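You operate a simulated robot arm through the tools that you are given. There is no shell and no other tool. Be economical: measure what you need, move in short steps, check, and stop when the job is done.

Carry out the task below with a simulated two-armed robot. There is one attempt and no reset: what you move stays moved.

TASK
Pick up the red rod canister with one hand, pass it to the other hand and put it on the firebrick pad. Set down upright: red rod canister.
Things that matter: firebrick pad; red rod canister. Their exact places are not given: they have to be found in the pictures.

It is judged by the outcome, as a careful person would: the job done as asked, and still so three seconds after it is handed in. It fails if anything else is knocked over, pushed out of place, dropped, spilled or broken.

THE ROBOT
Two 7-joint arms with two-finger grippers on one trunk, on a base that drives. Base frame: it is fixed to the floor where the robot stands at the start and does not move with it; the origin is under the middle of the robot, x ahead of it, y to its left, z up; the surface under the hand at the start is at about z = 0.8. Lengths are in m, angles in degrees, forces in N, time in s.
The left shoulder is at the start at [0.035, 0.159, 1.156], the right one opposite. With the tool pointing down near the work surface each hand reaches from about 0.26 to 0.72 m from the robot's upright axis, wherever it stands, measured 20 degrees to its own side. Places, roughly: firebrick pad [-2.5, 2.2, 0.9]. Payload 2.45 kg a hand.
The tool frame of a hand sits at the grasp point between the pads (the TCP): z along the fingers, y along the line on which they close. The tips reach 0.026 m beyond it. Largest opening 0.096 m; the body of the gripper starts 0.069 m behind the TCP.
Orientation is told as [roll, pitch, yaw] about the base's x, y, z axes, in that order, counted from this pose: with the fingers straight down and closing along the base's y, the tool's x points along the base's -x, its y along +y and its z along -z.

THE INTERFACE
- The arms move only by the tool apply_moves. It takes "left_plan", "right_plan" or both (then of equal length, played together; a hand with none holds still); each is a list of rows, each an object (a shift or turn left out is 0, a gripper value left out holds the last) with "grip": the opening, from 0 (shut) to 1 (fully open); "delta_pos": the shift along the base's x, y, z in m, a list of three; "rotation": the turn, a rotation vector about the base's x, y, z in degrees, a list of three. In form: [{"grip": grip, "delta_pos": [x, y, z], "rotation": [ax, ay, az]}, ...]. A call has 1 to 12 rows; each row shifts and turns the commanded pose from where the row before left it. Rows are played at 5 a second. More than 0.05 m and 8.6 degrees between two rows, or a gripper value outside its range, and nothing of the call is played. A pose out of reach is approached as far as the arm can. The call stops where the force on the tool passes 40 N (or 10 N more than at its start, if that is more) or the arm is blocked; 0.2 s more then pass. Each finger halts on what it meets, pressing with about 42 N; the grip force reading is that of the motor and also rises with nothing between the fingers. The clock runs only during rows and for 0.2 s after the last one: add rows that do not move to give the fingers time. The reply holds the time, the measured pose of the TCP, the force on the tool along the base axes, the opening and the grip force, in the units named above and with some noise, with the torque about the TCP (base axes, N m) and any sound that the robot's microphone picked up, and new pictures: "pictures" is both (left out), scene, wrist or none (wrist: the cameras of the hands that moved).
- Cameras (640 x 400 px; columns grow to the right, rows downward): "scene" is now at [0.0896, -0.0391, 1.6287]; the picture's right is [-0.45, -0.90, -0.00], its down [-0.69, 0.35, -0.63] and it looks along [0.57, -0.28, -0.77] (base axes); focal length 285 px, centre (320, 200). "left" rides on the left gripper at [0.082, -0.003, -0.098] in its tool frame; the picture's right is [0.04, 1.00, 0.00], its down [-0.73, 0.03, -0.68] and it looks along [-0.68, 0.03, 0.73] (tool axes); focal length 256 px, centre (320, 200). "right" rides on the right gripper at [0.082, 0.003, -0.098] in its tool frame; the picture's right is [-0.04, 1.00, 0.00], its down [-0.73, -0.03, -0.68] and it looks along [-0.68, -0.03, 0.73] (tool axes); focal length 256 px, centre (320, 200).
- move_column(by): slides the trunk up (or, below 0, down) by that many m; the arms and the scene camera ride with it, the base frame stays. It gives what a move gives, with no picture.
- steer(legs): drives the robot by 1 to 6 legs, each [ahead, left, turn to the left] in m, m and degrees, along the robot's own axes; the way and the turn of a leg run together, so that a leg with both is an arc; at most 1.5 m and 180 degrees a leg. The arms and the cameras ride along, it lands a little off, and it stops where it bumps. It gives what a move gives, and a new picture of the scene camera.
- pan_tilt(pan, tilt): turns the head with the scene camera to pan (to the left, within 120 degrees either way) and tilt (down, from -29 to 69), counted from straight ahead of the robot. It gives what a move gives, and a new picture of the scene camera.
- point_at(camera, pixels): for up to 12 pixels [column, row] of the newest picture of that camera ("zoom" is the newest enlarged one), the place [x, y, z] in the base frame of the surface seen there, good to about 0.002 m. The clock stands still meanwhile.
- enlarge(camera, box): a new picture of the part [left, top, right, bottom] of that camera's present view, enlarged. The clock stands still meanwhile.
- close_job(): hands the job in; it is judged then, once.

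Go step by step. Measure first, check grasps and placings, and put right what went wrong. The budget is 80 turns and 260 pictures, counting those below and the enlarged ones. Unless the task says otherwise, let go and move clear before handing in, and close with one line.

The tools are called after "Request:" as a command line: name --argument value ..., lists and objects as JSON in quotes. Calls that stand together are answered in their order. apply_moves: Moves the arms, as the interface text tells. Its arguments: {"type":"object","properties":{"left_plan":{"type":"array","items":{"type":"object","properties":{"grip":{"type":"number"},"delta_pos":{"type":"array","items":{"type":"number"}},"rotation":{"type":"array","items":{"type":"number"}}}}},"right_plan":{"type":"array","items":{"type":"object","properties":{"grip":{"type":"number"},"delta_pos":{"type":"array","items":{"type":"number"}},"rotation":{"type":"array","items":{"type":"number"}}}}},"pictures":{"type":"string","enum":["both","scene","wrist","none"]}},"required":[]} The other tools are called the same way: move_column (by) slides the trunk up or down; steer (legs) drives the base; pan_tilt (pan, tilt) turns the head that bears the scene camera; point_at (camera, pixels) gives the place of the surface under pixels of a picture; enlarge (camera, box) takes an enlarged picture of a part of a camera's view; close_job () hands the job in.

At the start:

```text
t: 0.0
left_tool_pos: [0.3142, -0.0241, 1.2062]
left_tcp_rot: [0.0, 0.0, 0.2]
left_ft_force: [0.7, -0.1, -0.3]
left_ft_torque: [0.0, 0.03, -0.03]
left_width: 0.096
left_grip_force: 0.0
right_tool_pos: [0.3544, -0.3841, 1.1529]
right_tcp_rot: [0.1, 0.1, 0.0]
right_ft_force: [0.6, -0.2, 0.6]
right_ft_torque: [-0.01, 0.0, 0.01]
right_width: 0.096
right_grip_force: 0.0
trunk travel left (down, up): [-0.325, 0.242]
robot x, y, heading: [-0.0009, -0.0017, -0.2]
head pan, tilt: [-26.4, 50.5]
```

scene: 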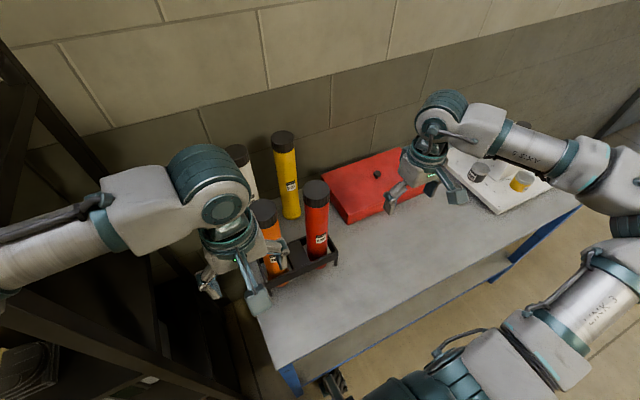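
right: 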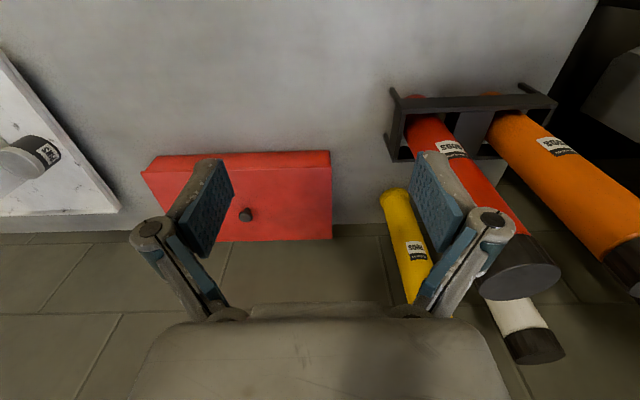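
left: 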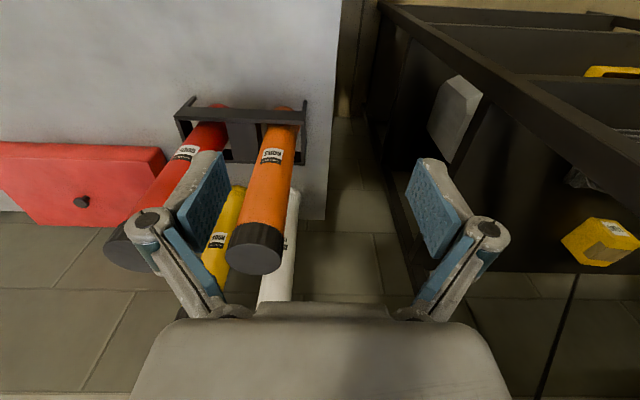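

The red canister stands in a rack next to an orange one, around scene pixels (316,190)-(318,255). I'll measure it and its neighbours.

Request:
point_at --camera "scene" --pixels '[[316, 186], [303, 194], [329, 194], [317, 225], [316, 240], [320, 262], [265, 208], [271, 245], [283, 137], [337, 262], [275, 285], [300, 300]]'

Request:
enlarge --camera "scene" --box '[200, 120, 360, 320]'

Request:
point_at --camera "right" --pixels '[[520, 282], [470, 180], [430, 105], [410, 280], [395, 155], [470, 100], [550, 98], [392, 92], [525, 330]]'

```text
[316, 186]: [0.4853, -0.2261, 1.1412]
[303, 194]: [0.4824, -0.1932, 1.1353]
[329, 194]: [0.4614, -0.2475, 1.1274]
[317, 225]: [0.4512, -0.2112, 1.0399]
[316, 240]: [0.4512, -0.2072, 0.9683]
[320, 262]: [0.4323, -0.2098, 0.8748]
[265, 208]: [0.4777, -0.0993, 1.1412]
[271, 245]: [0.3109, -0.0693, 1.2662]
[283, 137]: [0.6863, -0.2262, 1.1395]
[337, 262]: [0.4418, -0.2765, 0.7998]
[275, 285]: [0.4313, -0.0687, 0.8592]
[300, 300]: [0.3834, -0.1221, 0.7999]
```

```text
2.00 times, centred on (280, 220) of scene
```

zoom: 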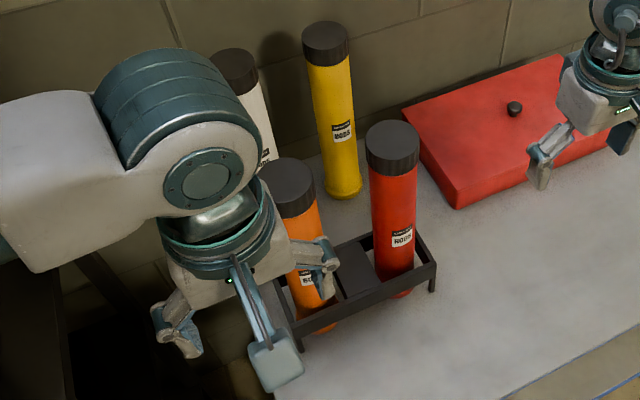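

```text
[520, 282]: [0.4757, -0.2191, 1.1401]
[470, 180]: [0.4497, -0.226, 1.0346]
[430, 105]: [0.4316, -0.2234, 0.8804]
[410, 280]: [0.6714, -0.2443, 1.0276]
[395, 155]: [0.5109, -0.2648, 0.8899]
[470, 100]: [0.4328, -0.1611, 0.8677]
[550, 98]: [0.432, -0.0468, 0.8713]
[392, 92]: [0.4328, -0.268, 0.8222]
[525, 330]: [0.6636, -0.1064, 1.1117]
```

The red canister is at about (0.478, -0.218), roughly 0.06 across, from z ≈ 0.80 to 1.14. It stands in a low rack whose rim is at z ≈ 0.88. Before grasping I'll look towards the pad, behind and to the left.

Request:
pan_tilt --pan 120 --tilt 15

```text
t: 2.3
left_tool_pos: [0.3117, -0.0223, 1.2067]
left_tcp_rot: [-0.1, -0.1, 0.1]
left_ft_force: [0.0, -0.5, 0.6]
left_ft_torque: [-0.02, 0.0, -0.01]
left_width: 0.0964
left_grip_force: 0.1
right_tool_pos: [0.3515, -0.3824, 1.1543]
right_tcp_rot: [-0.1, 0.0, 0.0]
right_ft_force: [-0.4, -0.7, 0.2]
right_ft_torque: [0.02, 0.0, -0.05]
right_width: 0.096
right_grip_force: 0.1
trunk travel left (down, up): [-0.325, 0.242]
robot x, y, heading: [0.0028, -0.0002, -0.0]
head pan, tilt: [120.0, 15.0]
```

scene: 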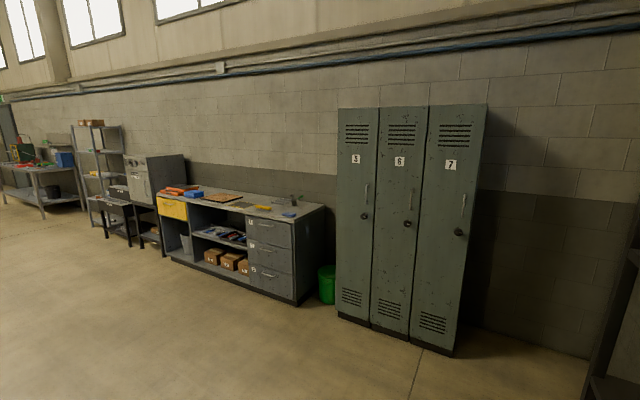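

Request:
enlarge --camera "scene" --box '[60, 130, 340, 305]'

Request:
point_at --camera "scene" --pixels '[[225, 196], [290, 215], [170, 191], [120, 195], [115, 210], [320, 207], [140, 165], [300, 290], [165, 255]]'

```text
2.29 times, centred on (200, 218) of scene
```

zoom: 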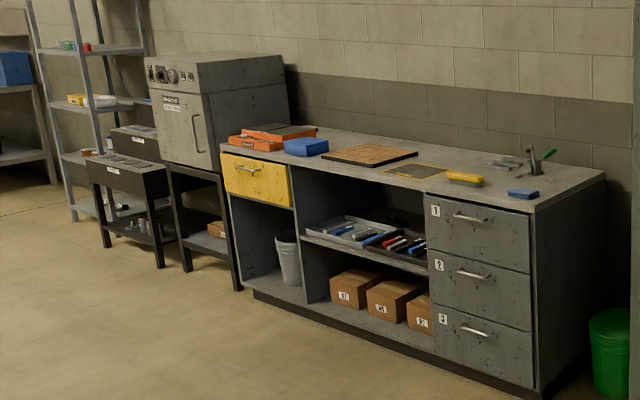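

```text
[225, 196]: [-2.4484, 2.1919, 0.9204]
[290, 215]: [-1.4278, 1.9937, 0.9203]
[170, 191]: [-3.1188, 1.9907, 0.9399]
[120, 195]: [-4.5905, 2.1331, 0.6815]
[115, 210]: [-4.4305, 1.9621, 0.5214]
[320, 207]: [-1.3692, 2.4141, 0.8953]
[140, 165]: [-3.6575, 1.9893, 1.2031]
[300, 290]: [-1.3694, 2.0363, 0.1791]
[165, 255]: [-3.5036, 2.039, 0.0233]
```

The firebrick pad is the brown tile at scene (225,196), about (-2.45, 2.19, 0.92) on the bench. Now for the pick: I'll turn the right hand to point ahead and low, moving the left hand out of the way.

Request:
pan_tilt --pan -20 --tilt 45

Request:
apply_moves --right_plan '[{"rotation": [0, -8.2, 0], "delta_pos": [-0.005, 0, 0]}, {"rotation": [0, -8.2, 0], "delta_pos": [-0.005, 0, 0]}, {"rotation": [0, -8.2, 0], "delta_pos": [-0.005, 0, 0]}, {"rotation": [0, -8.2, 0], "delta_pos": [-0.005, 0, -0.01]}, {"rotation": [0, -8.2, 0], "delta_pos": [0, 0, -0.02]}, {"rotation": [0, -8.2, 0], "delta_pos": [0, 0, -0.02]}, {"rotation": [0, -8.2, 0], "delta_pos": [0, 0, -0.02]}, {"rotation": [0, -8.2, 0], "delta_pos": [0, 0, -0.02]}, {"rotation": [0, -8.2, 0], "delta_pos": [0, 0, -0.02]}, {"rotation": [0, -8.2, 0], "delta_pos": [0, 0, -0.02]}, {"rotation": [0, -8, 0], "delta_pos": [0, 0, -0.02]}, {}]' --left_plan '[{"delta_pos": [-0.01, 0.02, 0]}, {"delta_pos": [-0.01, 0.02, 0]}, {"delta_pos": [-0.01, 0.02, 0]}, {"delta_pos": [-0.01, 0.02, 0]}, {"delta_pos": [0, 0.02, 0]}, {"delta_pos": [0, 0.02, 0]}, {"delta_pos": [0, 0.02, 0]}, {"delta_pos": [0, 0.02, 0]}, {"delta_pos": [0, 0.02, 0]}, {"delta_pos": [0, 0.02, 0]}, {}, {}]'

```text
t: 4.5
left_tool_pos: [0.3114, -0.0215, 1.2056]
left_tcp_rot: [0.0, -0.2, 0.1]
left_ft_force: [0.2, -0.4, 0.4]
left_ft_torque: [-0.01, -0.01, 0.0]
left_width: 0.0959
left_grip_force: 0.0
right_tool_pos: [0.3507, -0.3827, 1.1549]
right_tcp_rot: [0.0, 0.0, 0.0]
right_ft_force: [-0.2, 0.1, -0.8]
right_ft_torque: [0.0, -0.03, 0.03]
right_width: 0.0961
right_grip_force: 0.1
trunk travel left (down, up): [-0.325, 0.242]
robot x, y, heading: [-0.0019, 0.0017, -0.1]
head pan, tilt: [-20.0, 45.0]
```

scene: 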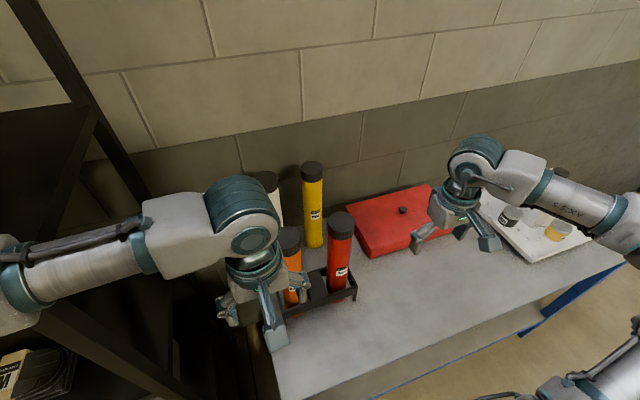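

```text
t: 7.1
left_tool_pos: [0.2705, 0.1774, 1.2071]
left_tcp_rot: [-0.1, -0.2, 0.0]
left_ft_force: [-0.1, -0.4, -0.1]
left_ft_torque: [-0.02, -0.01, -0.02]
left_width: 0.0959
left_grip_force: 0.0
right_tool_pos: [0.3833, -0.4437, 1.0281]
right_tcp_rot: [-118.8, -89.9, 118.7]
right_ft_force: [0.6, 0.6, -0.5]
right_ft_torque: [0.0, 0.0, -0.02]
right_width: 0.0959
right_grip_force: 0.1
right hand out of reach, approached as far as the arm can: row 5, 6, 7, 8, 9
trunk travel left (down, up): [-0.325, 0.242]
robot x, y, heading: [0.0033, -0.0029, -0.1]
head pan, tilt: [-20.0, 45.0]
```

scene: 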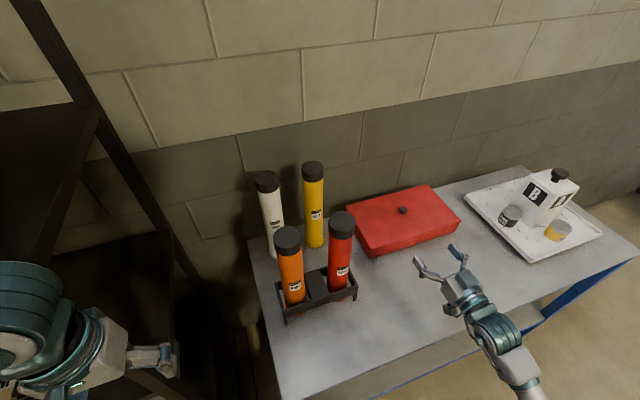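
right: 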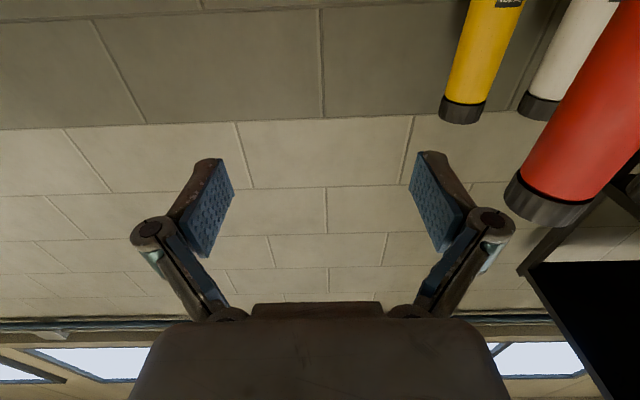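
left: 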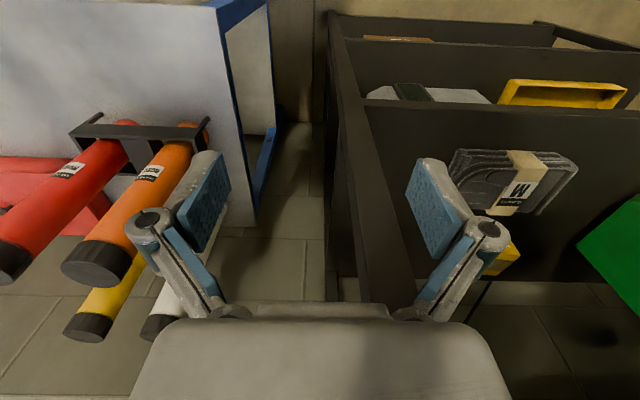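

The right hand now points straight ahead, but the arm was cramped. I'll back the base off 0.13 m for room and measure the canister in the clear picture.

Request:
point_at --camera "scene" --pixels '[[341, 223], [329, 230], [354, 228], [340, 258], [329, 258], [352, 252], [338, 284], [290, 237], [292, 265], [283, 305], [356, 283], [313, 206]]'

Request:
enlarge --camera "scene" --box '[256, 190, 384, 334]'

Request:
steer --legs '[[-0.13, 0, 0]]'

```text
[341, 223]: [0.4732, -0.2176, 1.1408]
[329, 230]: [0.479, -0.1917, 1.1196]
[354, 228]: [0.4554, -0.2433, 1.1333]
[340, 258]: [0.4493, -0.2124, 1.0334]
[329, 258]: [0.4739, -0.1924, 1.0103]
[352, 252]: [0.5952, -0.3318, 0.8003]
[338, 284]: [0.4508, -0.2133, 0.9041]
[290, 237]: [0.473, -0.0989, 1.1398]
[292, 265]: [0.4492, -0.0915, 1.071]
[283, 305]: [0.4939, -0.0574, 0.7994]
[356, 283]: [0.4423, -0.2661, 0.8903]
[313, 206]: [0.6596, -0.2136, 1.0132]
```

```text
2.78 times, centred on (320, 262) of scene
```

zoom: 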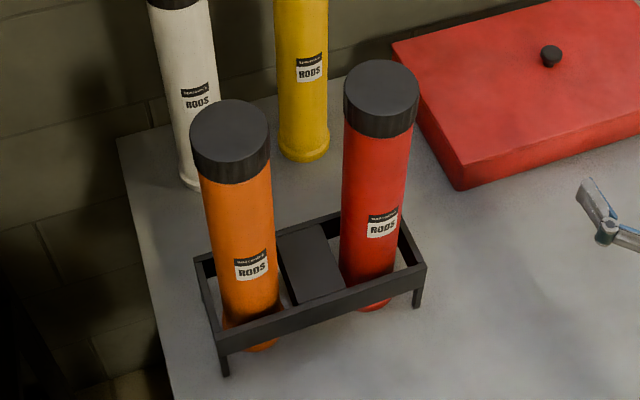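

```text
t: 8.4
left_tool_pos: [0.1444, 0.1754, 1.2064]
left_tcp_rot: [0.0, -0.1, 0.0]
left_ft_force: [0.4, 0.0, 0.1]
left_ft_torque: [0.04, -0.01, 0.04]
left_width: 0.0961
left_grip_force: 0.0
right_tool_pos: [0.2579, -0.4447, 1.0274]
right_tcp_rot: [92.8, -89.8, -92.9]
right_ft_force: [0.1, 0.2, -0.2]
right_ft_torque: [-0.01, -0.01, 0.0]
right_width: 0.0956
right_grip_force: 0.0
trunk travel left (down, up): [-0.325, 0.242]
robot x, y, heading: [-0.123, -0.0012, -0.0]
head pan, tilt: [-20.0, 45.0]
```

scene: 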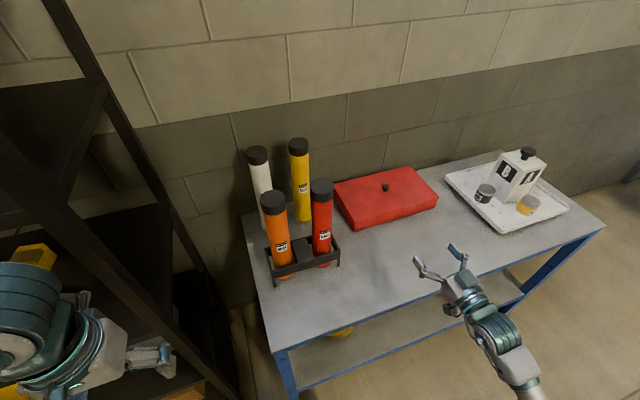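

The canister's centre is about (0.475, -0.217), with a body radius of 0.026 and a cap from z 1.105 to 1.14. I'll bring the right hand in line in front of it.

Request:
apply_moves --right_plan '[{"delta_pos": [0.01, 0.04, -0.011], "grip": 1}, {"delta_pos": [0.01, 0.04, -0.011]}, {"delta_pos": [0.01, 0.04, -0.011]}, {"delta_pos": [0.02, 0.04, -0.011]}, {"delta_pos": [0.02, 0.04, -0.011]}, {"delta_pos": [0.02, 0.027, -0.012]}, {}]'

```text
t: 10.0
left_tool_pos: [0.1414, 0.1775, 1.2071]
left_tcp_rot: [-0.1, -0.2, 0.1]
left_ft_force: [0.1, -0.3, 0.2]
left_ft_torque: [-0.02, 0.01, -0.03]
left_width: 0.0958
left_grip_force: 0.1
right_tool_pos: [0.3249, -0.3279, 0.9883]
right_tcp_rot: [102.2, -89.8, -101.6]
right_ft_force: [0.5, 0.1, 0.0]
right_ft_torque: [0.04, -0.01, 0.01]
right_width: 0.096
right_grip_force: 0.0
right hand out of reach, approached as far as the arm can: row 2, 3, 4, 5, 6
trunk travel left (down, up): [-0.325, 0.242]
robot x, y, heading: [-0.1248, 0.0003, -0.0]
head pan, tilt: [-20.0, 45.0]
```

scene: 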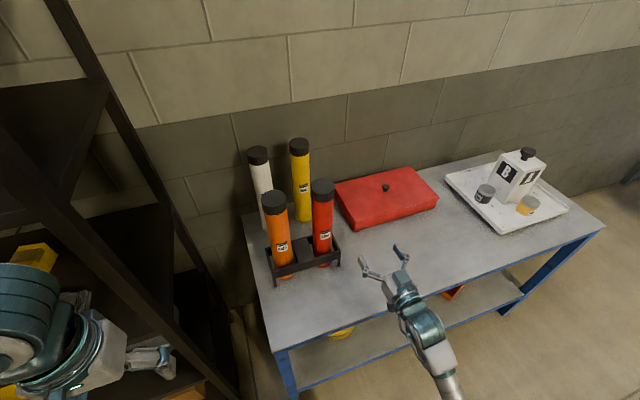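
right: 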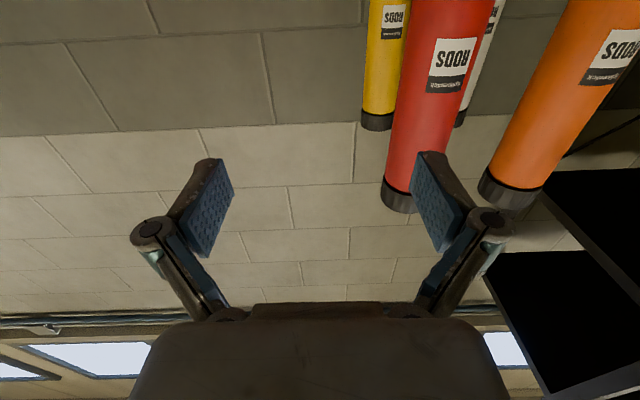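

The hand is still too close to the shoulder, so I'll back off another 0.15 m and approach again.

Request:
steer --legs '[[-0.15, 0, 0]]'

Request:
apply_moves --right_plan '[{"delta_pos": [0.04, 0.005, -0.005]}, {"delta_pos": [0.04, 0.015, -0.005]}, {"delta_pos": [0.04, 0.03, -0.006]}, {"delta_pos": [0.03, 0.03, -0.006]}, {"delta_pos": [0.02, 0.03, -0.006]}, {}, {}]'

```text
t: 11.4
left_tool_pos: [-0.0065, 0.1789, 1.207]
left_tcp_rot: [-0.2, 0.0, 0.2]
left_ft_force: [0.1, 0.9, 0.1]
left_ft_torque: [0.0, 0.01, 0.03]
left_width: 0.096
left_grip_force: 0.1
right_tool_pos: [0.178, -0.3274, 0.9893]
right_tcp_rot: [86.8, -89.9, -86.1]
right_ft_force: [0.1, 0.9, 0.6]
right_ft_torque: [0.0, -0.02, 0.0]
right_width: 0.0959
right_grip_force: 0.0
trunk travel left (down, up): [-0.325, 0.242]
robot x, y, heading: [-0.2762, -0.0017, -0.1]
head pan, tilt: [-20.0, 45.0]
```

scene: 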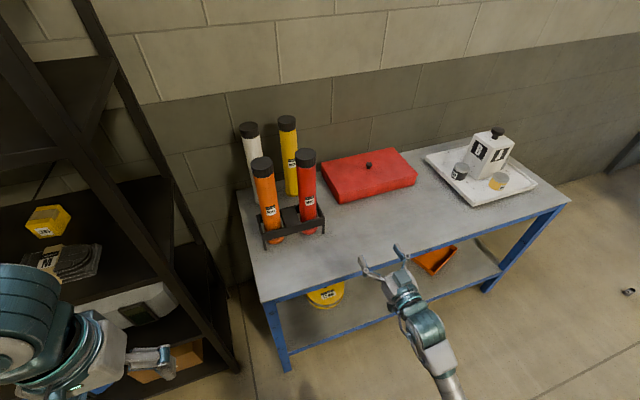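

```text
refused: row 3 steps farther than a row can; nothing moved
```

Request:
apply_moves --right_plan '[{"delta_pos": [0.04, 0.005, -0.005]}, {"delta_pos": [0.04, 0.015, -0.005]}, {"delta_pos": [0.035, 0.025, -0.006]}, {"delta_pos": [0.03, 0.03, -0.006]}, {"delta_pos": [0.025, 0.03, -0.006]}, {}, {}]'

```text
t: 13.0
left_tool_pos: [-0.0085, 0.1785, 1.2085]
left_tcp_rot: [-0.1, -0.3, 0.2]
left_ft_force: [-0.5, 0.0, -0.2]
left_ft_torque: [-0.01, 0.02, -0.01]
left_width: 0.0959
left_grip_force: 0.1
right_tool_pos: [0.3373, -0.3341, 0.9806]
right_tcp_rot: [83.8, -89.4, -81.7]
right_ft_force: [-0.1, -0.1, 0.4]
right_ft_torque: [-0.01, -0.02, 0.0]
right_width: 0.0957
right_grip_force: 0.1
right hand out of reach, approached as far as the arm can: row 1, 2, 3, 4, 5
trunk travel left (down, up): [-0.325, 0.242]
robot x, y, heading: [-0.2775, -0.0021, 0.1]
head pan, tilt: [-20.0, 45.0]
```

scene: 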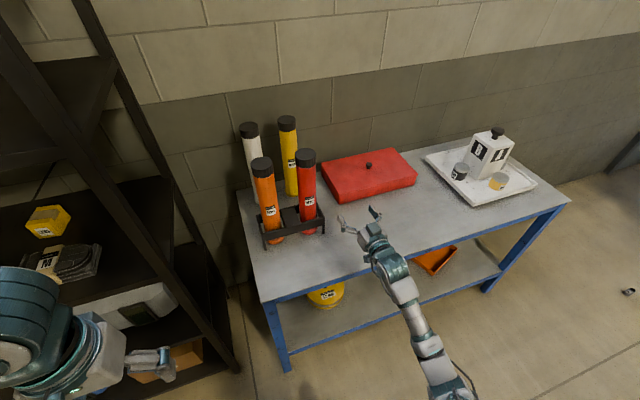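
right: 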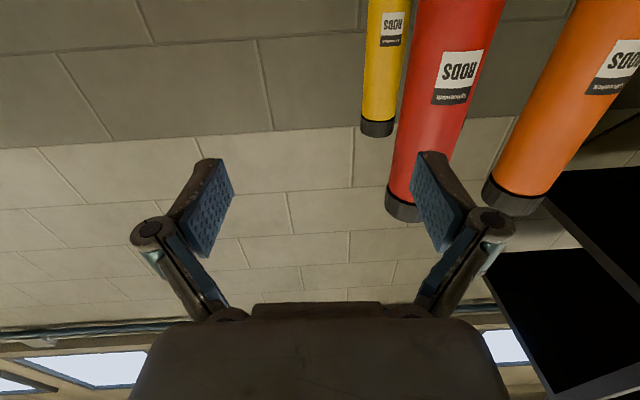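

With straight-ahead fingers the right arm stops at y ≈ -0.33. I'll yaw the hand left, so the fingers point ahead and left, which suits both this arm and the handover.

Request:
apply_moves --right_plan '[{"rotation": [0, 0, 8]}, {"rotation": [0, 0, 8]}, {"rotation": [0, 0, 8]}, {"rotation": [0, 0, 8]}, {"rotation": [0, 0, 8]}, {}]'

```text
t: 14.4
left_tool_pos: [-0.0093, 0.1772, 1.2091]
left_tcp_rot: [-0.1, -0.3, 0.2]
left_ft_force: [0.3, 0.5, -0.5]
left_ft_torque: [0.01, -0.05, -0.01]
left_width: 0.0959
left_grip_force: 0.0
right_tool_pos: [0.3371, -0.3354, 0.9813]
right_tcp_rot: [128.9, -89.6, -88.3]
right_ft_force: [-0.2, -1.1, -0.6]
right_ft_torque: [-0.02, -0.04, -0.04]
right_width: 0.0961
right_grip_force: 0.0
trunk travel left (down, up): [-0.325, 0.242]
robot x, y, heading: [-0.2746, -0.0007, 0.3]
head pan, tilt: [-20.0, 45.0]
```

scene: 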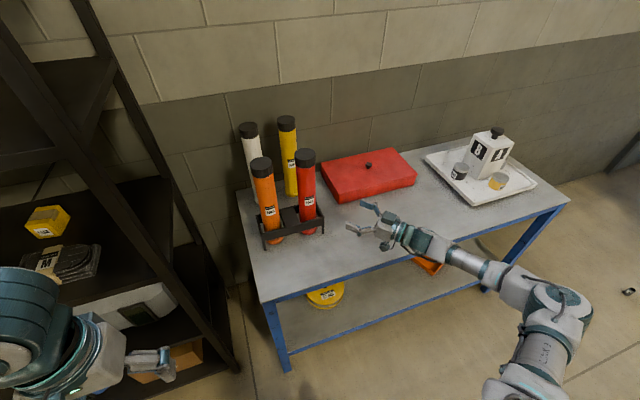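
right: 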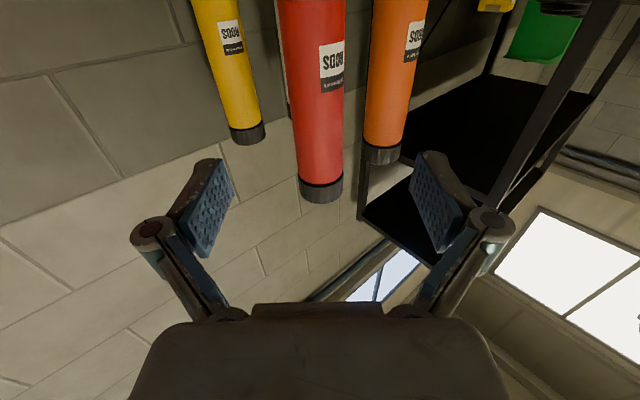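

The hand points at about 40°, straight at the canister (centre between the fingers around wrist pixel 315), and all rows were reached. I'll advance 0.18 m along that line, staying at z ≈ 0.985 so the hand camera clears the rack.

Request:
apply_moves --right_plan '[{"delta_pos": [0.028, 0.0235, 0.001]}, {"delta_pos": [0.028, 0.0235, 0.001]}, {"delta_pos": [0.028, 0.0235, 0.001]}, {"delta_pos": [0.028, 0.0235, 0.001]}, {}]'

```text
t: 15.6
left_tool_pos: [-0.0101, 0.1779, 1.2084]
left_tcp_rot: [-0.1, -0.3, 0.2]
left_ft_force: [0.1, -0.9, 0.1]
left_ft_torque: [-0.02, 0.02, 0.0]
left_width: 0.096
left_grip_force: 0.1
right_tool_pos: [0.4487, -0.2392, 0.9876]
right_tcp_rot: [137.8, -89.6, -97.2]
right_ft_force: [-0.3, -0.5, -0.6]
right_ft_torque: [-0.03, -0.03, 0.03]
right_width: 0.0962
right_grip_force: 0.0
trunk travel left (down, up): [-0.325, 0.242]
robot x, y, heading: [-0.2772, -0.001, 0.4]
head pan, tilt: [-20.0, 45.0]
```

scene: 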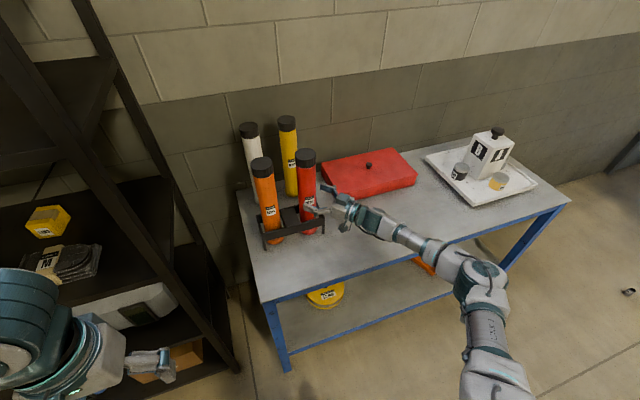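
right: 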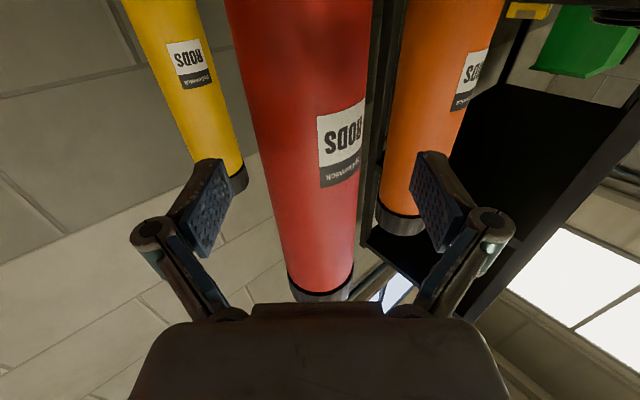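

The canister is centred between the fingers (around col 315). I'll go the last 3 cm and close.

Request:
apply_moves --right_plan '[{"delta_pos": [0.013, 0.011, 0]}, {"delta_pos": [0.013, 0.01, 0]}, {}, {"grip": 0.6}, {"grip": 0.45}, {"grip": 0.3}, {"grip": 0.3}]'

```text
t: 17.2
left_tool_pos: [-0.0097, 0.1779, 1.2073]
left_tcp_rot: [-0.1, -0.3, 0.1]
left_ft_force: [-1.0, -0.2, -0.2]
left_ft_torque: [0.04, 0.02, -0.03]
left_width: 0.096
left_grip_force: 0.0
right_tool_pos: [0.475, -0.2195, 0.9863]
right_tcp_rot: [131.0, -89.6, -90.2]
right_ft_force: [1.5, -0.9, -0.4]
right_ft_torque: [-0.07, -0.23, -0.01]
right_width: 0.0578
right_grip_force: 41.6
trunk travel left (down, up): [-0.325, 0.242]
robot x, y, heading: [-0.2743, 0.0003, 0.2]
head pan, tilt: [-20.0, 45.0]
```

scene: 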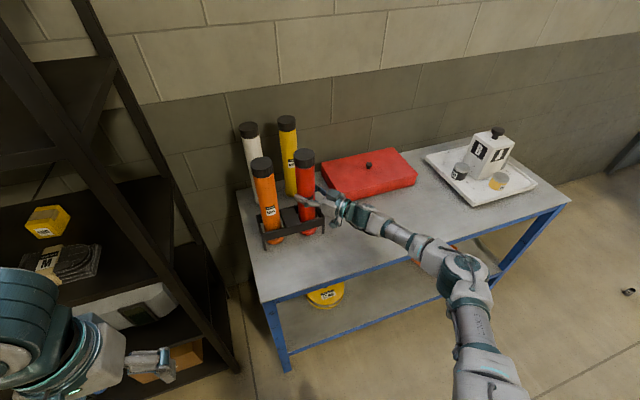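
right: 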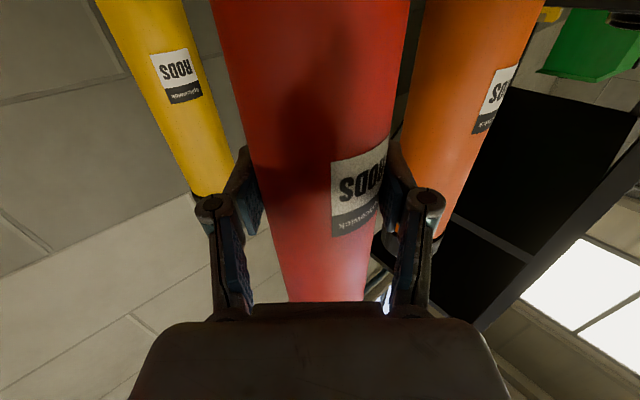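

It's gripped (width 0.058, 42 N). Now a small straight lift to check the hold, then on up out of the rack.

Request:
apply_moves --right_plan '[{"delta_pos": [0, 0, 0.01]}, {"delta_pos": [0, 0, 0.015]}, {"delta_pos": [0, 0, 0.02]}, {"delta_pos": [0, 0, 0.02]}, {"delta_pos": [0, 0, 0.02]}, {"delta_pos": [0, 0, 0.02]}, {"delta_pos": [0, 0, 0.02]}, {}]'

```text
t: 19.0
left_tool_pos: [-0.0088, 0.1778, 1.2088]
left_tcp_rot: [-0.1, -0.3, 0.2]
left_ft_force: [0.5, 0.2, 1.2]
left_ft_torque: [-0.01, 0.02, -0.01]
left_width: 0.0962
left_grip_force: 0.2
right_tool_pos: [0.4771, -0.2205, 1.111]
right_tcp_rot: [117.5, -89.7, -76.8]
right_ft_force: [0.1, -0.1, -2.0]
right_ft_torque: [0.0, -0.01, 0.01]
right_width: 0.058
right_grip_force: 42.1
trunk travel left (down, up): [-0.325, 0.242]
robot x, y, heading: [-0.2761, 0.0014, 0.3]
head pan, tilt: [-20.0, 45.0]
```

scene: 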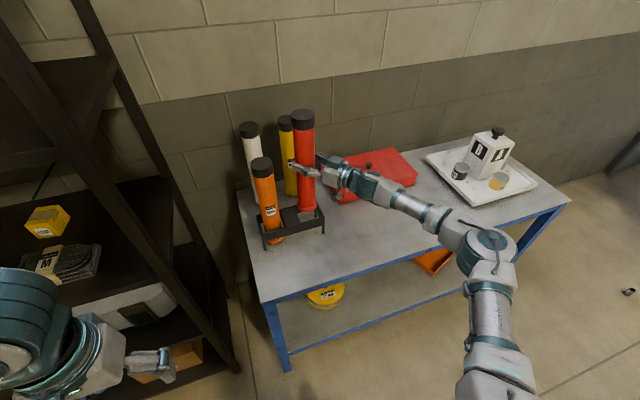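
right: 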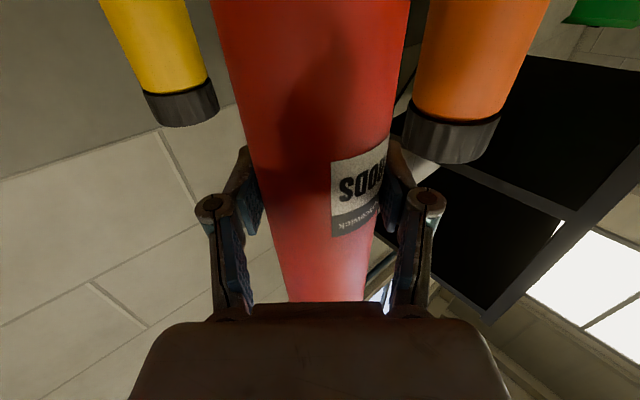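

The canister is out of the rack (bottom ≈ 0.925, rim 0.89) and held firmly. I'll lift a little more and back away.

Request:
apply_moves --right_plan '[{"delta_pos": [0, 0, 0.02]}, {"delta_pos": [0, 0, 0.02]}, {}]' --pictures "none"

Request:
steer --legs '[[-0.4, 0, 0]]'

Request:
pan_tilt --pan 0 --tilt 45

```text
t: 19.8
left_tool_pos: [-0.0076, 0.1786, 1.2073]
left_tcp_rot: [-0.1, -0.2, 0.2]
left_ft_force: [0.6, -0.4, 0.0]
left_ft_torque: [0.03, 0.0, 0.02]
left_width: 0.096
left_grip_force: 0.1
right_tool_pos: [0.4751, -0.2198, 1.1509]
right_tcp_rot: [116.7, -89.7, -76.2]
right_ft_force: [-0.3, 0.2, -1.4]
right_ft_torque: [0.01, 0.02, -0.02]
right_width: 0.0579
right_grip_force: 42.2
trunk travel left (down, up): [-0.325, 0.242]
robot x, y, heading: [-0.275, -0.0013, 0.0]
head pan, tilt: [-20.0, 45.0]
```

```text
t: 22.2
left_tool_pos: [-0.405, 0.1771, 1.2079]
left_tcp_rot: [0.0, -0.2, 0.2]
left_ft_force: [0.5, 0.8, 0.5]
left_ft_torque: [-0.02, 0.0, 0.04]
left_width: 0.0961
left_grip_force: 0.0
right_tool_pos: [0.0787, -0.2209, 1.1498]
right_tcp_rot: [118.9, -89.7, -78.3]
right_ft_force: [-0.5, -0.1, -2.0]
right_ft_torque: [-0.02, 0.03, 0.05]
right_width: 0.0576
right_grip_force: 42.0
trunk travel left (down, up): [-0.325, 0.242]
robot x, y, heading: [-0.6752, -0.0002, 0.3]
head pan, tilt: [-20.0, 45.0]
```

scene: 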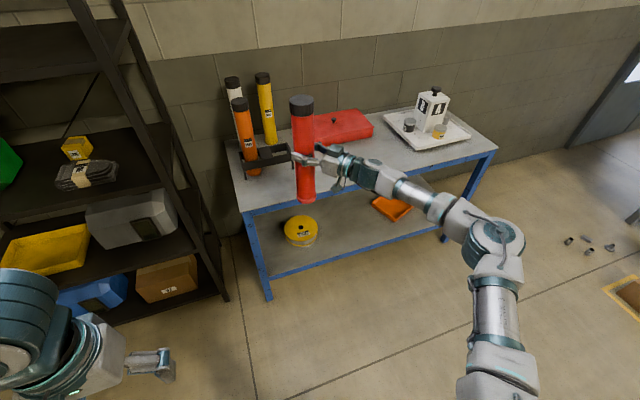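

```text
t: 23.1
left_tool_pos: [-0.4099, 0.1766, 1.2092]
left_tcp_rot: [-0.1, -0.5, 0.3]
left_ft_force: [-1.4, 0.2, -1.3]
left_ft_torque: [0.01, -0.04, 0.0]
left_width: 0.0962
left_grip_force: 0.0
right_tool_pos: [0.0736, -0.2197, 1.1543]
right_tcp_rot: [167.8, -89.8, -127.2]
right_ft_force: [0.9, 0.3, -1.8]
right_ft_torque: [0.0, 0.0, 0.01]
right_width: 0.0577
right_grip_force: 41.9
trunk travel left (down, up): [-0.325, 0.242]
robot x, y, heading: [-0.6704, -0.0021, 0.1]
head pan, tilt: [0.0, 45.0]
```

scene: 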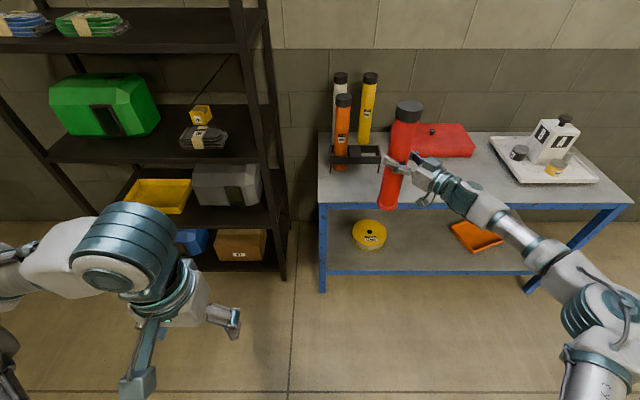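

We're in open space. I'll bring the canister to the robot's centre line with more yaw, and turn the left hand to point ahead in the meantime.

Request:
apply_moves --right_plan '[{"delta_pos": [-0.015, 0.01, -0.005], "rotation": [0, 0, 2]}, {"delta_pos": [-0.015, 0.02, -0.005], "rotation": [0, 0, 2]}, {"delta_pos": [-0.015, 0.02, -0.005], "rotation": [0, 0, 2]}, {"delta_pos": [-0.015, 0.02, -0.005], "rotation": [0, 0, 2]}, {"delta_pos": [-0.015, 0.02, -0.005], "rotation": [0, 0, 2]}, {"delta_pos": [-0.015, 0.02, -0.005], "rotation": [0, 0, 2]}, {"delta_pos": [-0.01, 0.02, -0.005], "rotation": [0, 0, 2]}, {"delta_pos": [0, 0.02, -0.005], "rotation": [0, 0, 2]}, {"delta_pos": [0, 0.02, -0.005], "rotation": [0, 0, 2]}, {"delta_pos": [0, 0.02, -0.005], "rotation": [0, 0, 2]}, {}, {}]' --left_plan '[{"delta_pos": [0.025, 0.015, 0], "rotation": [0, -8.2, 0]}, {"delta_pos": [0.025, 0.015, 0], "rotation": [0, -8.2, 0]}, {"delta_pos": [0.025, 0.015, 0], "rotation": [0, -8.2, 0]}, {"delta_pos": [0.025, 0.015, 0], "rotation": [0, -8.2, 0]}, {"delta_pos": [0.025, 0.015, 0], "rotation": [0, -8.2, 0]}, {"delta_pos": [0.025, 0.015, 0], "rotation": [0, -8.2, 0]}, {"delta_pos": [0.025, 0.015, 0], "rotation": [0, -8.2, 0]}, {"delta_pos": [0.025, 0.015, 0], "rotation": [0, -8.2, 0]}, {"delta_pos": [0.025, 0.015, 0], "rotation": [0, -8.2, 0]}, {"delta_pos": [0.025, 0.015, 0], "rotation": [0, -8.2, 0]}, {"delta_pos": [0.02, 0.015, 0], "rotation": [0, -7.8, 0]}, {}]'

```text
t: 25.7
left_tool_pos: [-0.1415, 0.3428, 1.2077]
left_tcp_rot: [-151.3, -89.6, 151.4]
left_ft_force: [0.0, 0.0, -0.1]
left_ft_torque: [-0.01, 0.0, 0.01]
left_width: 0.0961
left_grip_force: 0.0
right_tool_pos: [-0.0261, -0.028, 1.1022]
right_tcp_rot: [169.8, -89.7, -109.2]
right_ft_force: [-0.2, 0.1, -2.2]
right_ft_torque: [0.01, -0.02, -0.06]
right_width: 0.0578
right_grip_force: 41.9
trunk travel left (down, up): [-0.325, 0.242]
robot x, y, heading: [-0.6748, -0.0021, 0.3]
head pan, tilt: [0.0, 45.0]
```

scene: 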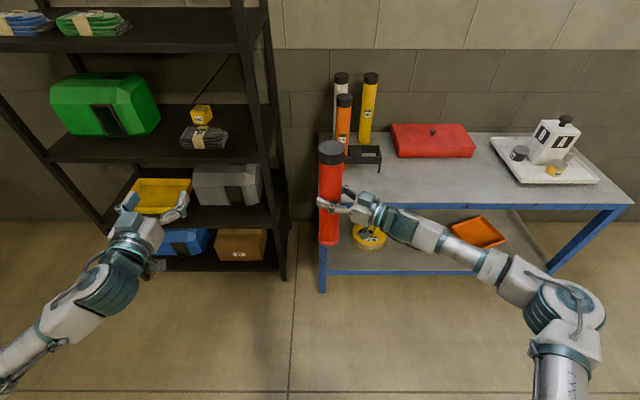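
right: 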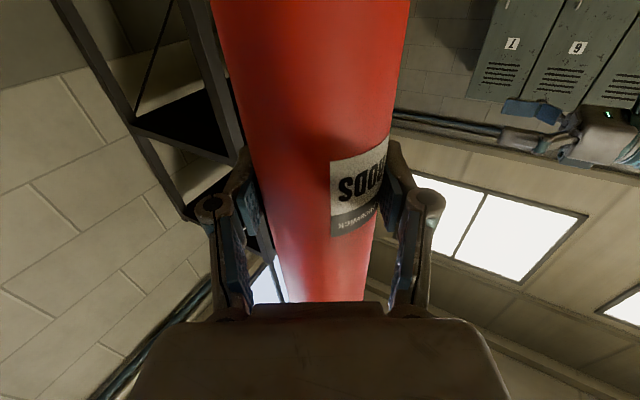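
left: 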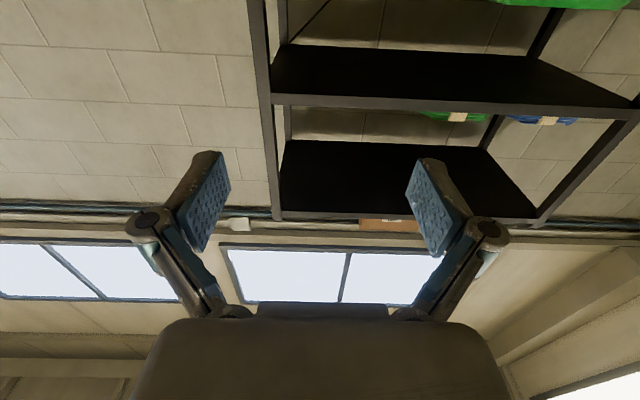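

Both hands are well placed, with the canister at about (-0.026, -0.028) and the right hand at z 1.10. Next I'll yaw the left hand right by 56° and move to a standoff 0.25 m along its approach line.

Request:
apply_moves --left_plan '[{"delta_pos": [-0.003, -0.02, -0.001], "rotation": [0, 0, -8]}, {"delta_pos": [-0.003, -0.024, -0.001], "rotation": [0, 0, -8]}, {"delta_pos": [-0.003, -0.024, -0.001], "rotation": [0, 0, -8]}, {"delta_pos": [-0.003, -0.024, -0.001], "rotation": [0, 0, -8]}, {"delta_pos": [-0.004, -0.024, -0.002], "rotation": [0, 0, -8]}, {"delta_pos": [-0.004, -0.024, -0.002], "rotation": [0, 0, -8]}, {"delta_pos": [-0.004, -0.024, -0.002], "rotation": [0, 0, -8]}, {}, {}]'

Request:
point_at --camera "scene" --pixels '[[331, 147], [331, 175], [323, 180], [340, 180], [331, 160], [330, 225]]'

```text
t: 27.7
left_tool_pos: [-0.1671, 0.1785, 1.198]
left_tcp_rot: [-142.6, -89.5, 86.4]
left_ft_force: [0.2, 1.1, -0.1]
left_ft_torque: [-0.01, 0.0, 0.0]
left_width: 0.0959
left_grip_force: 0.0
right_tool_pos: [-0.0253, -0.0271, 1.1018]
right_tcp_rot: [168.1, -89.9, -107.3]
right_ft_force: [-0.1, 0.5, -1.6]
right_ft_torque: [-0.01, 0.0, 0.02]
right_width: 0.058
right_grip_force: 42.2
trunk travel left (down, up): [-0.325, 0.242]
robot x, y, heading: [-0.6746, -0.0009, 0.1]
head pan, tilt: [0.0, 45.0]
```

scene: 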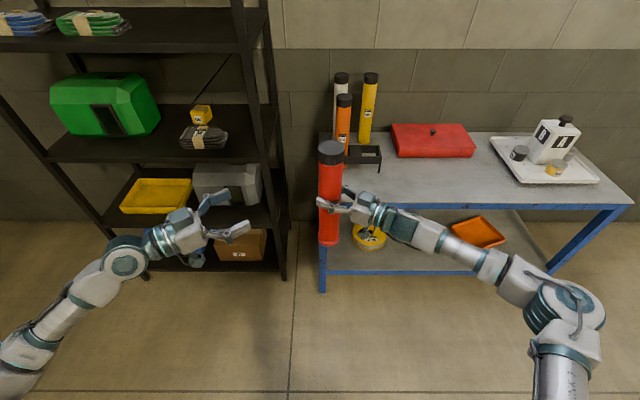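
left: 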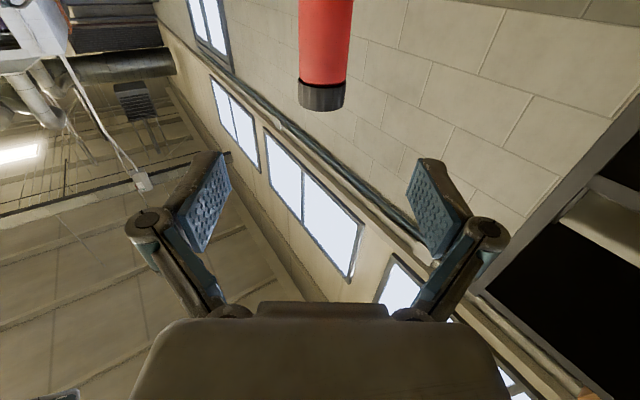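

```text
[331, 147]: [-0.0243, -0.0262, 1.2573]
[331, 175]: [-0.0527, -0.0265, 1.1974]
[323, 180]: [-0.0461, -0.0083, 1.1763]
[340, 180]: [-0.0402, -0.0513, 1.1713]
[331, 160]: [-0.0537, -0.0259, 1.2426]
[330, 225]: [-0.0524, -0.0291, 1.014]
```

The left hand is aligned with the canister (cap at wrist column ~322) and 0.25 m away. I'll advance in steps, first 0.2 m.

Request:
apply_moves --left_plan '[{"delta_pos": [0.0224, -0.0332, 0.002]}, {"delta_pos": [0.0224, -0.0332, 0.002]}, {"delta_pos": [0.0224, -0.0332, 0.001]}, {"delta_pos": [0.0224, -0.0332, 0]}, {"delta_pos": [0.0224, -0.0332, 0]}, {}]'

```text
t: 29.1
left_tool_pos: [-0.0525, 0.0118, 1.2037]
left_tcp_rot: [-152.1, -89.7, 96.1]
left_ft_force: [0.7, 0.5, 1.2]
left_ft_torque: [0.0, -0.01, 0.01]
left_width: 0.0959
left_grip_force: 0.1
right_tool_pos: [-0.0255, -0.0296, 1.1042]
right_tcp_rot: [169.8, -89.6, -109.3]
right_ft_force: [-0.5, -0.1, -2.6]
right_ft_torque: [0.02, -0.02, -0.01]
right_width: 0.0578
right_grip_force: 41.9
trunk travel left (down, up): [-0.325, 0.242]
robot x, y, heading: [-0.6735, -0.0015, 0.0]
head pan, tilt: [0.0, 45.0]
```

scene: 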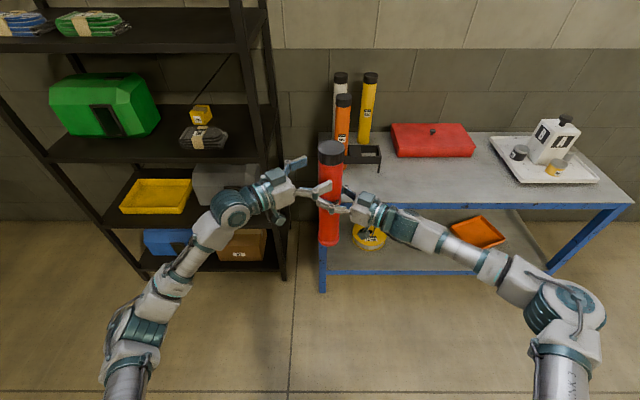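
left: 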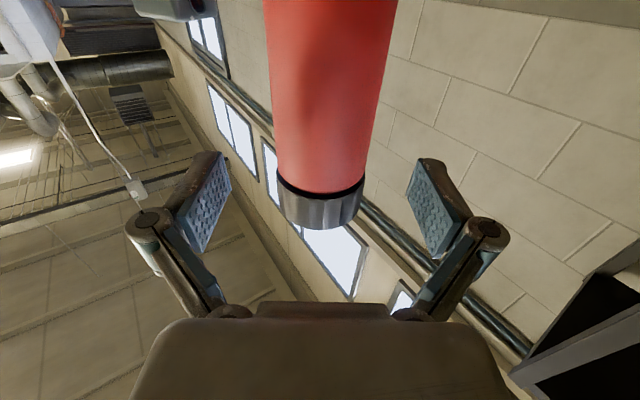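

The canister is centred between the left fingers (col ~320). I'll go the last 4.6 cm and close the left hand.

Request:
apply_moves --left_plan '[{"delta_pos": [0.0135, -0.02, 0]}, {"delta_pos": [0.0125, -0.019, 0]}, {}, {"grip": 0.65}, {"grip": 0.5}, {"grip": 0.3}, {"grip": 0.3}]'

```text
t: 30.7
left_tool_pos: [-0.0256, -0.0241, 1.2026]
left_tcp_rot: [-164.9, -89.7, 108.8]
left_ft_force: [14.2, 13.5, 1.2]
left_ft_torque: [0.77, -0.85, 0.41]
left_width: 0.0568
left_grip_force: 42.2
right_tool_pos: [-0.0248, -0.0297, 1.1023]
right_tcp_rot: [164.4, -89.6, -103.7]
right_ft_force: [-14.8, -14.1, -3.6]
right_ft_torque: [0.55, -0.63, -0.28]
right_width: 0.0579
right_grip_force: 42.0
trunk travel left (down, up): [-0.325, 0.242]
robot x, y, heading: [-0.6734, 0.0014, 0.1]
head pan, tilt: [0.0, 45.0]
```

scene: 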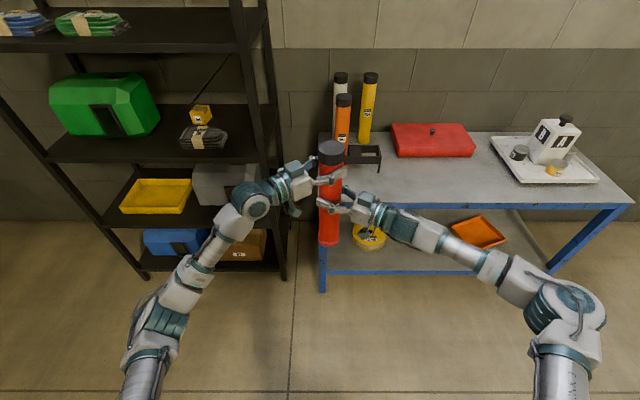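
left: 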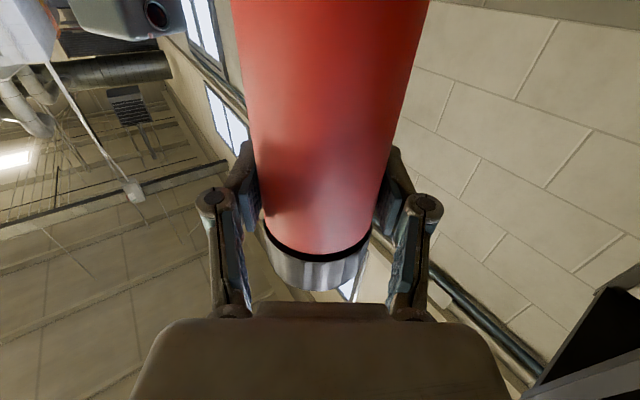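

The left hand has it (width 0.057, 42 N), with about 20 N squeezing between the arms. I'll ease the left hand 2 mm along that force, then open the right hand partly and back it out along its own axis.

Request:
apply_moves --left_plan '[{"delta_pos": [0.002, 0.002, 0]}, {}, {}, {}, {}, {}, {}, {}, {}]' --right_plan '[{}, {"grip": 0.68}, {"grip": 0.78}, {"grip": 0.78}, {"delta_pos": [-0.012, -0.021, 0]}, {"delta_pos": [-0.02, -0.035, 0]}, {"delta_pos": [-0.02, -0.035, 0]}, {"delta_pos": [-0.02, -0.035, 0]}, {}]'

```text
t: 32.7
left_tool_pos: [-0.023, -0.0246, 1.2024]
left_tcp_rot: [-133.3, -89.6, 77.1]
left_ft_force: [-0.2, -0.5, 0.5]
left_ft_torque: [-0.01, 0.0, 0.0]
left_width: 0.0566
left_grip_force: 42.2
right_tool_pos: [-0.097, -0.156, 1.1038]
right_tcp_rot: [151.8, -89.7, -91.2]
right_ft_force: [0.1, -0.2, 0.0]
right_ft_torque: [0.03, 0.02, -0.01]
right_width: 0.075
right_grip_force: 0.0
trunk travel left (down, up): [-0.325, 0.242]
robot x, y, heading: [-0.6759, -0.0008, 0.2]
head pan, tilt: [0.0, 45.0]
```

scene: 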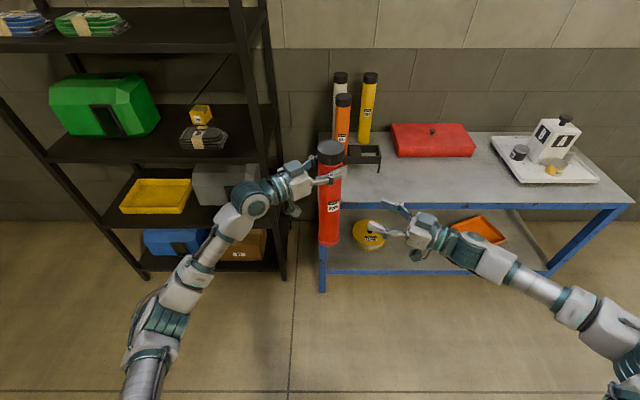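
right: 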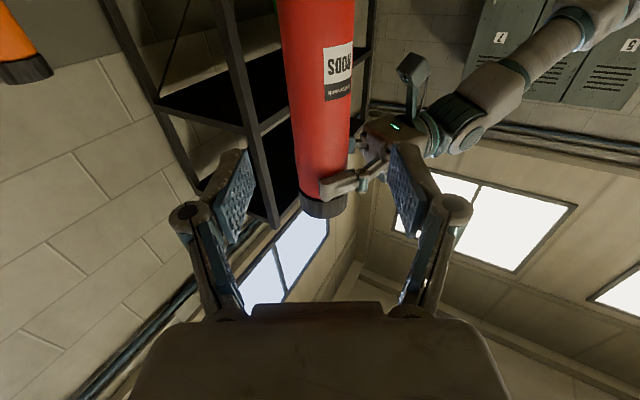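
left: 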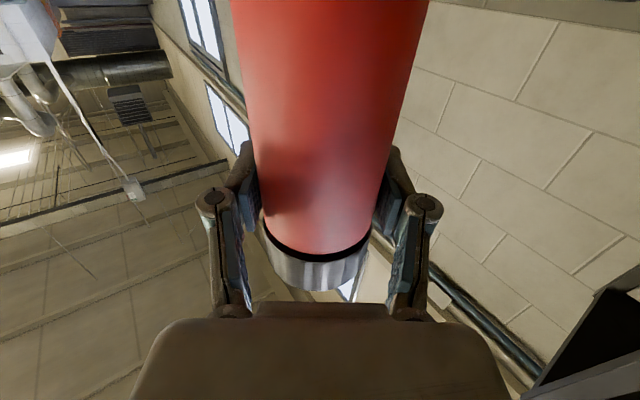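

The handover is done: the left hand holds the canister alone, upright, with no stray forces. Before driving I'll check the floor behind and to the left.

Request:
pan_tilt --pan 120 --tilt 25

Request:
pan_tilt --pan -120 --tilt 25

```text
t: 34.7
left_tool_pos: [-0.0255, -0.0244, 1.2029]
left_tcp_rot: [-141.8, -89.7, 85.8]
left_ft_force: [0.5, -0.6, -0.3]
left_ft_torque: [0.03, 0.0, -0.01]
left_width: 0.0568
left_grip_force: 41.5
right_tool_pos: [-0.0973, -0.1555, 1.1036]
right_tcp_rot: [162.9, -89.6, -102.4]
right_ft_force: [0.5, 0.2, -0.2]
right_ft_torque: [-0.02, 0.03, 0.01]
right_width: 0.0751
right_grip_force: 0.1
trunk travel left (down, up): [-0.325, 0.242]
robot x, y, heading: [-0.6707, -0.0009, 0.2]
head pan, tilt: [120.0, 25.0]
```

scene: 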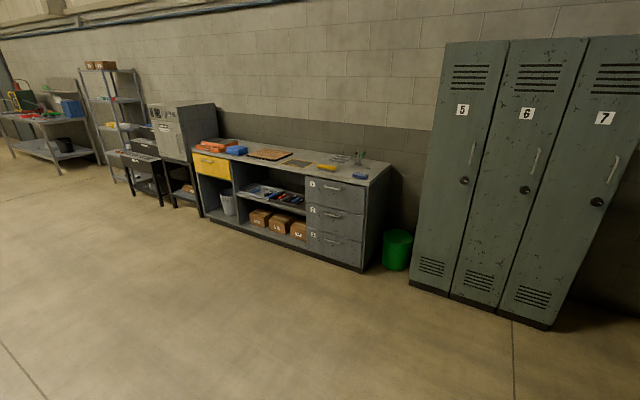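

```text
t: 38.1
left_tool_pos: [-0.025, -0.0247, 1.202]
left_tcp_rot: [-141.5, -89.7, 85.3]
left_ft_force: [-0.5, -0.1, -0.7]
left_ft_torque: [0.01, -0.03, 0.02]
left_width: 0.0564
left_grip_force: 42.0
right_tool_pos: [-0.0962, -0.1557, 1.1043]
right_tcp_rot: [163.1, -89.6, -102.6]
right_ft_force: [0.4, -0.2, 0.3]
right_ft_torque: [0.0, -0.01, -0.05]
right_width: 0.0748
right_grip_force: 0.1
trunk travel left (down, up): [-0.325, 0.242]
robot x, y, heading: [-0.6751, -0.0019, 0.1]
head pan, tilt: [-120.0, 25.0]
```

scene: 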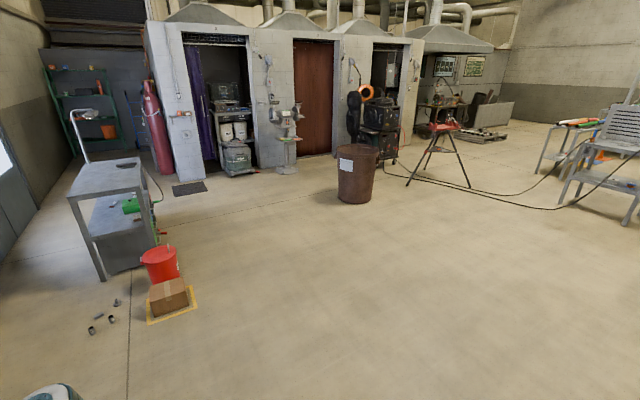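

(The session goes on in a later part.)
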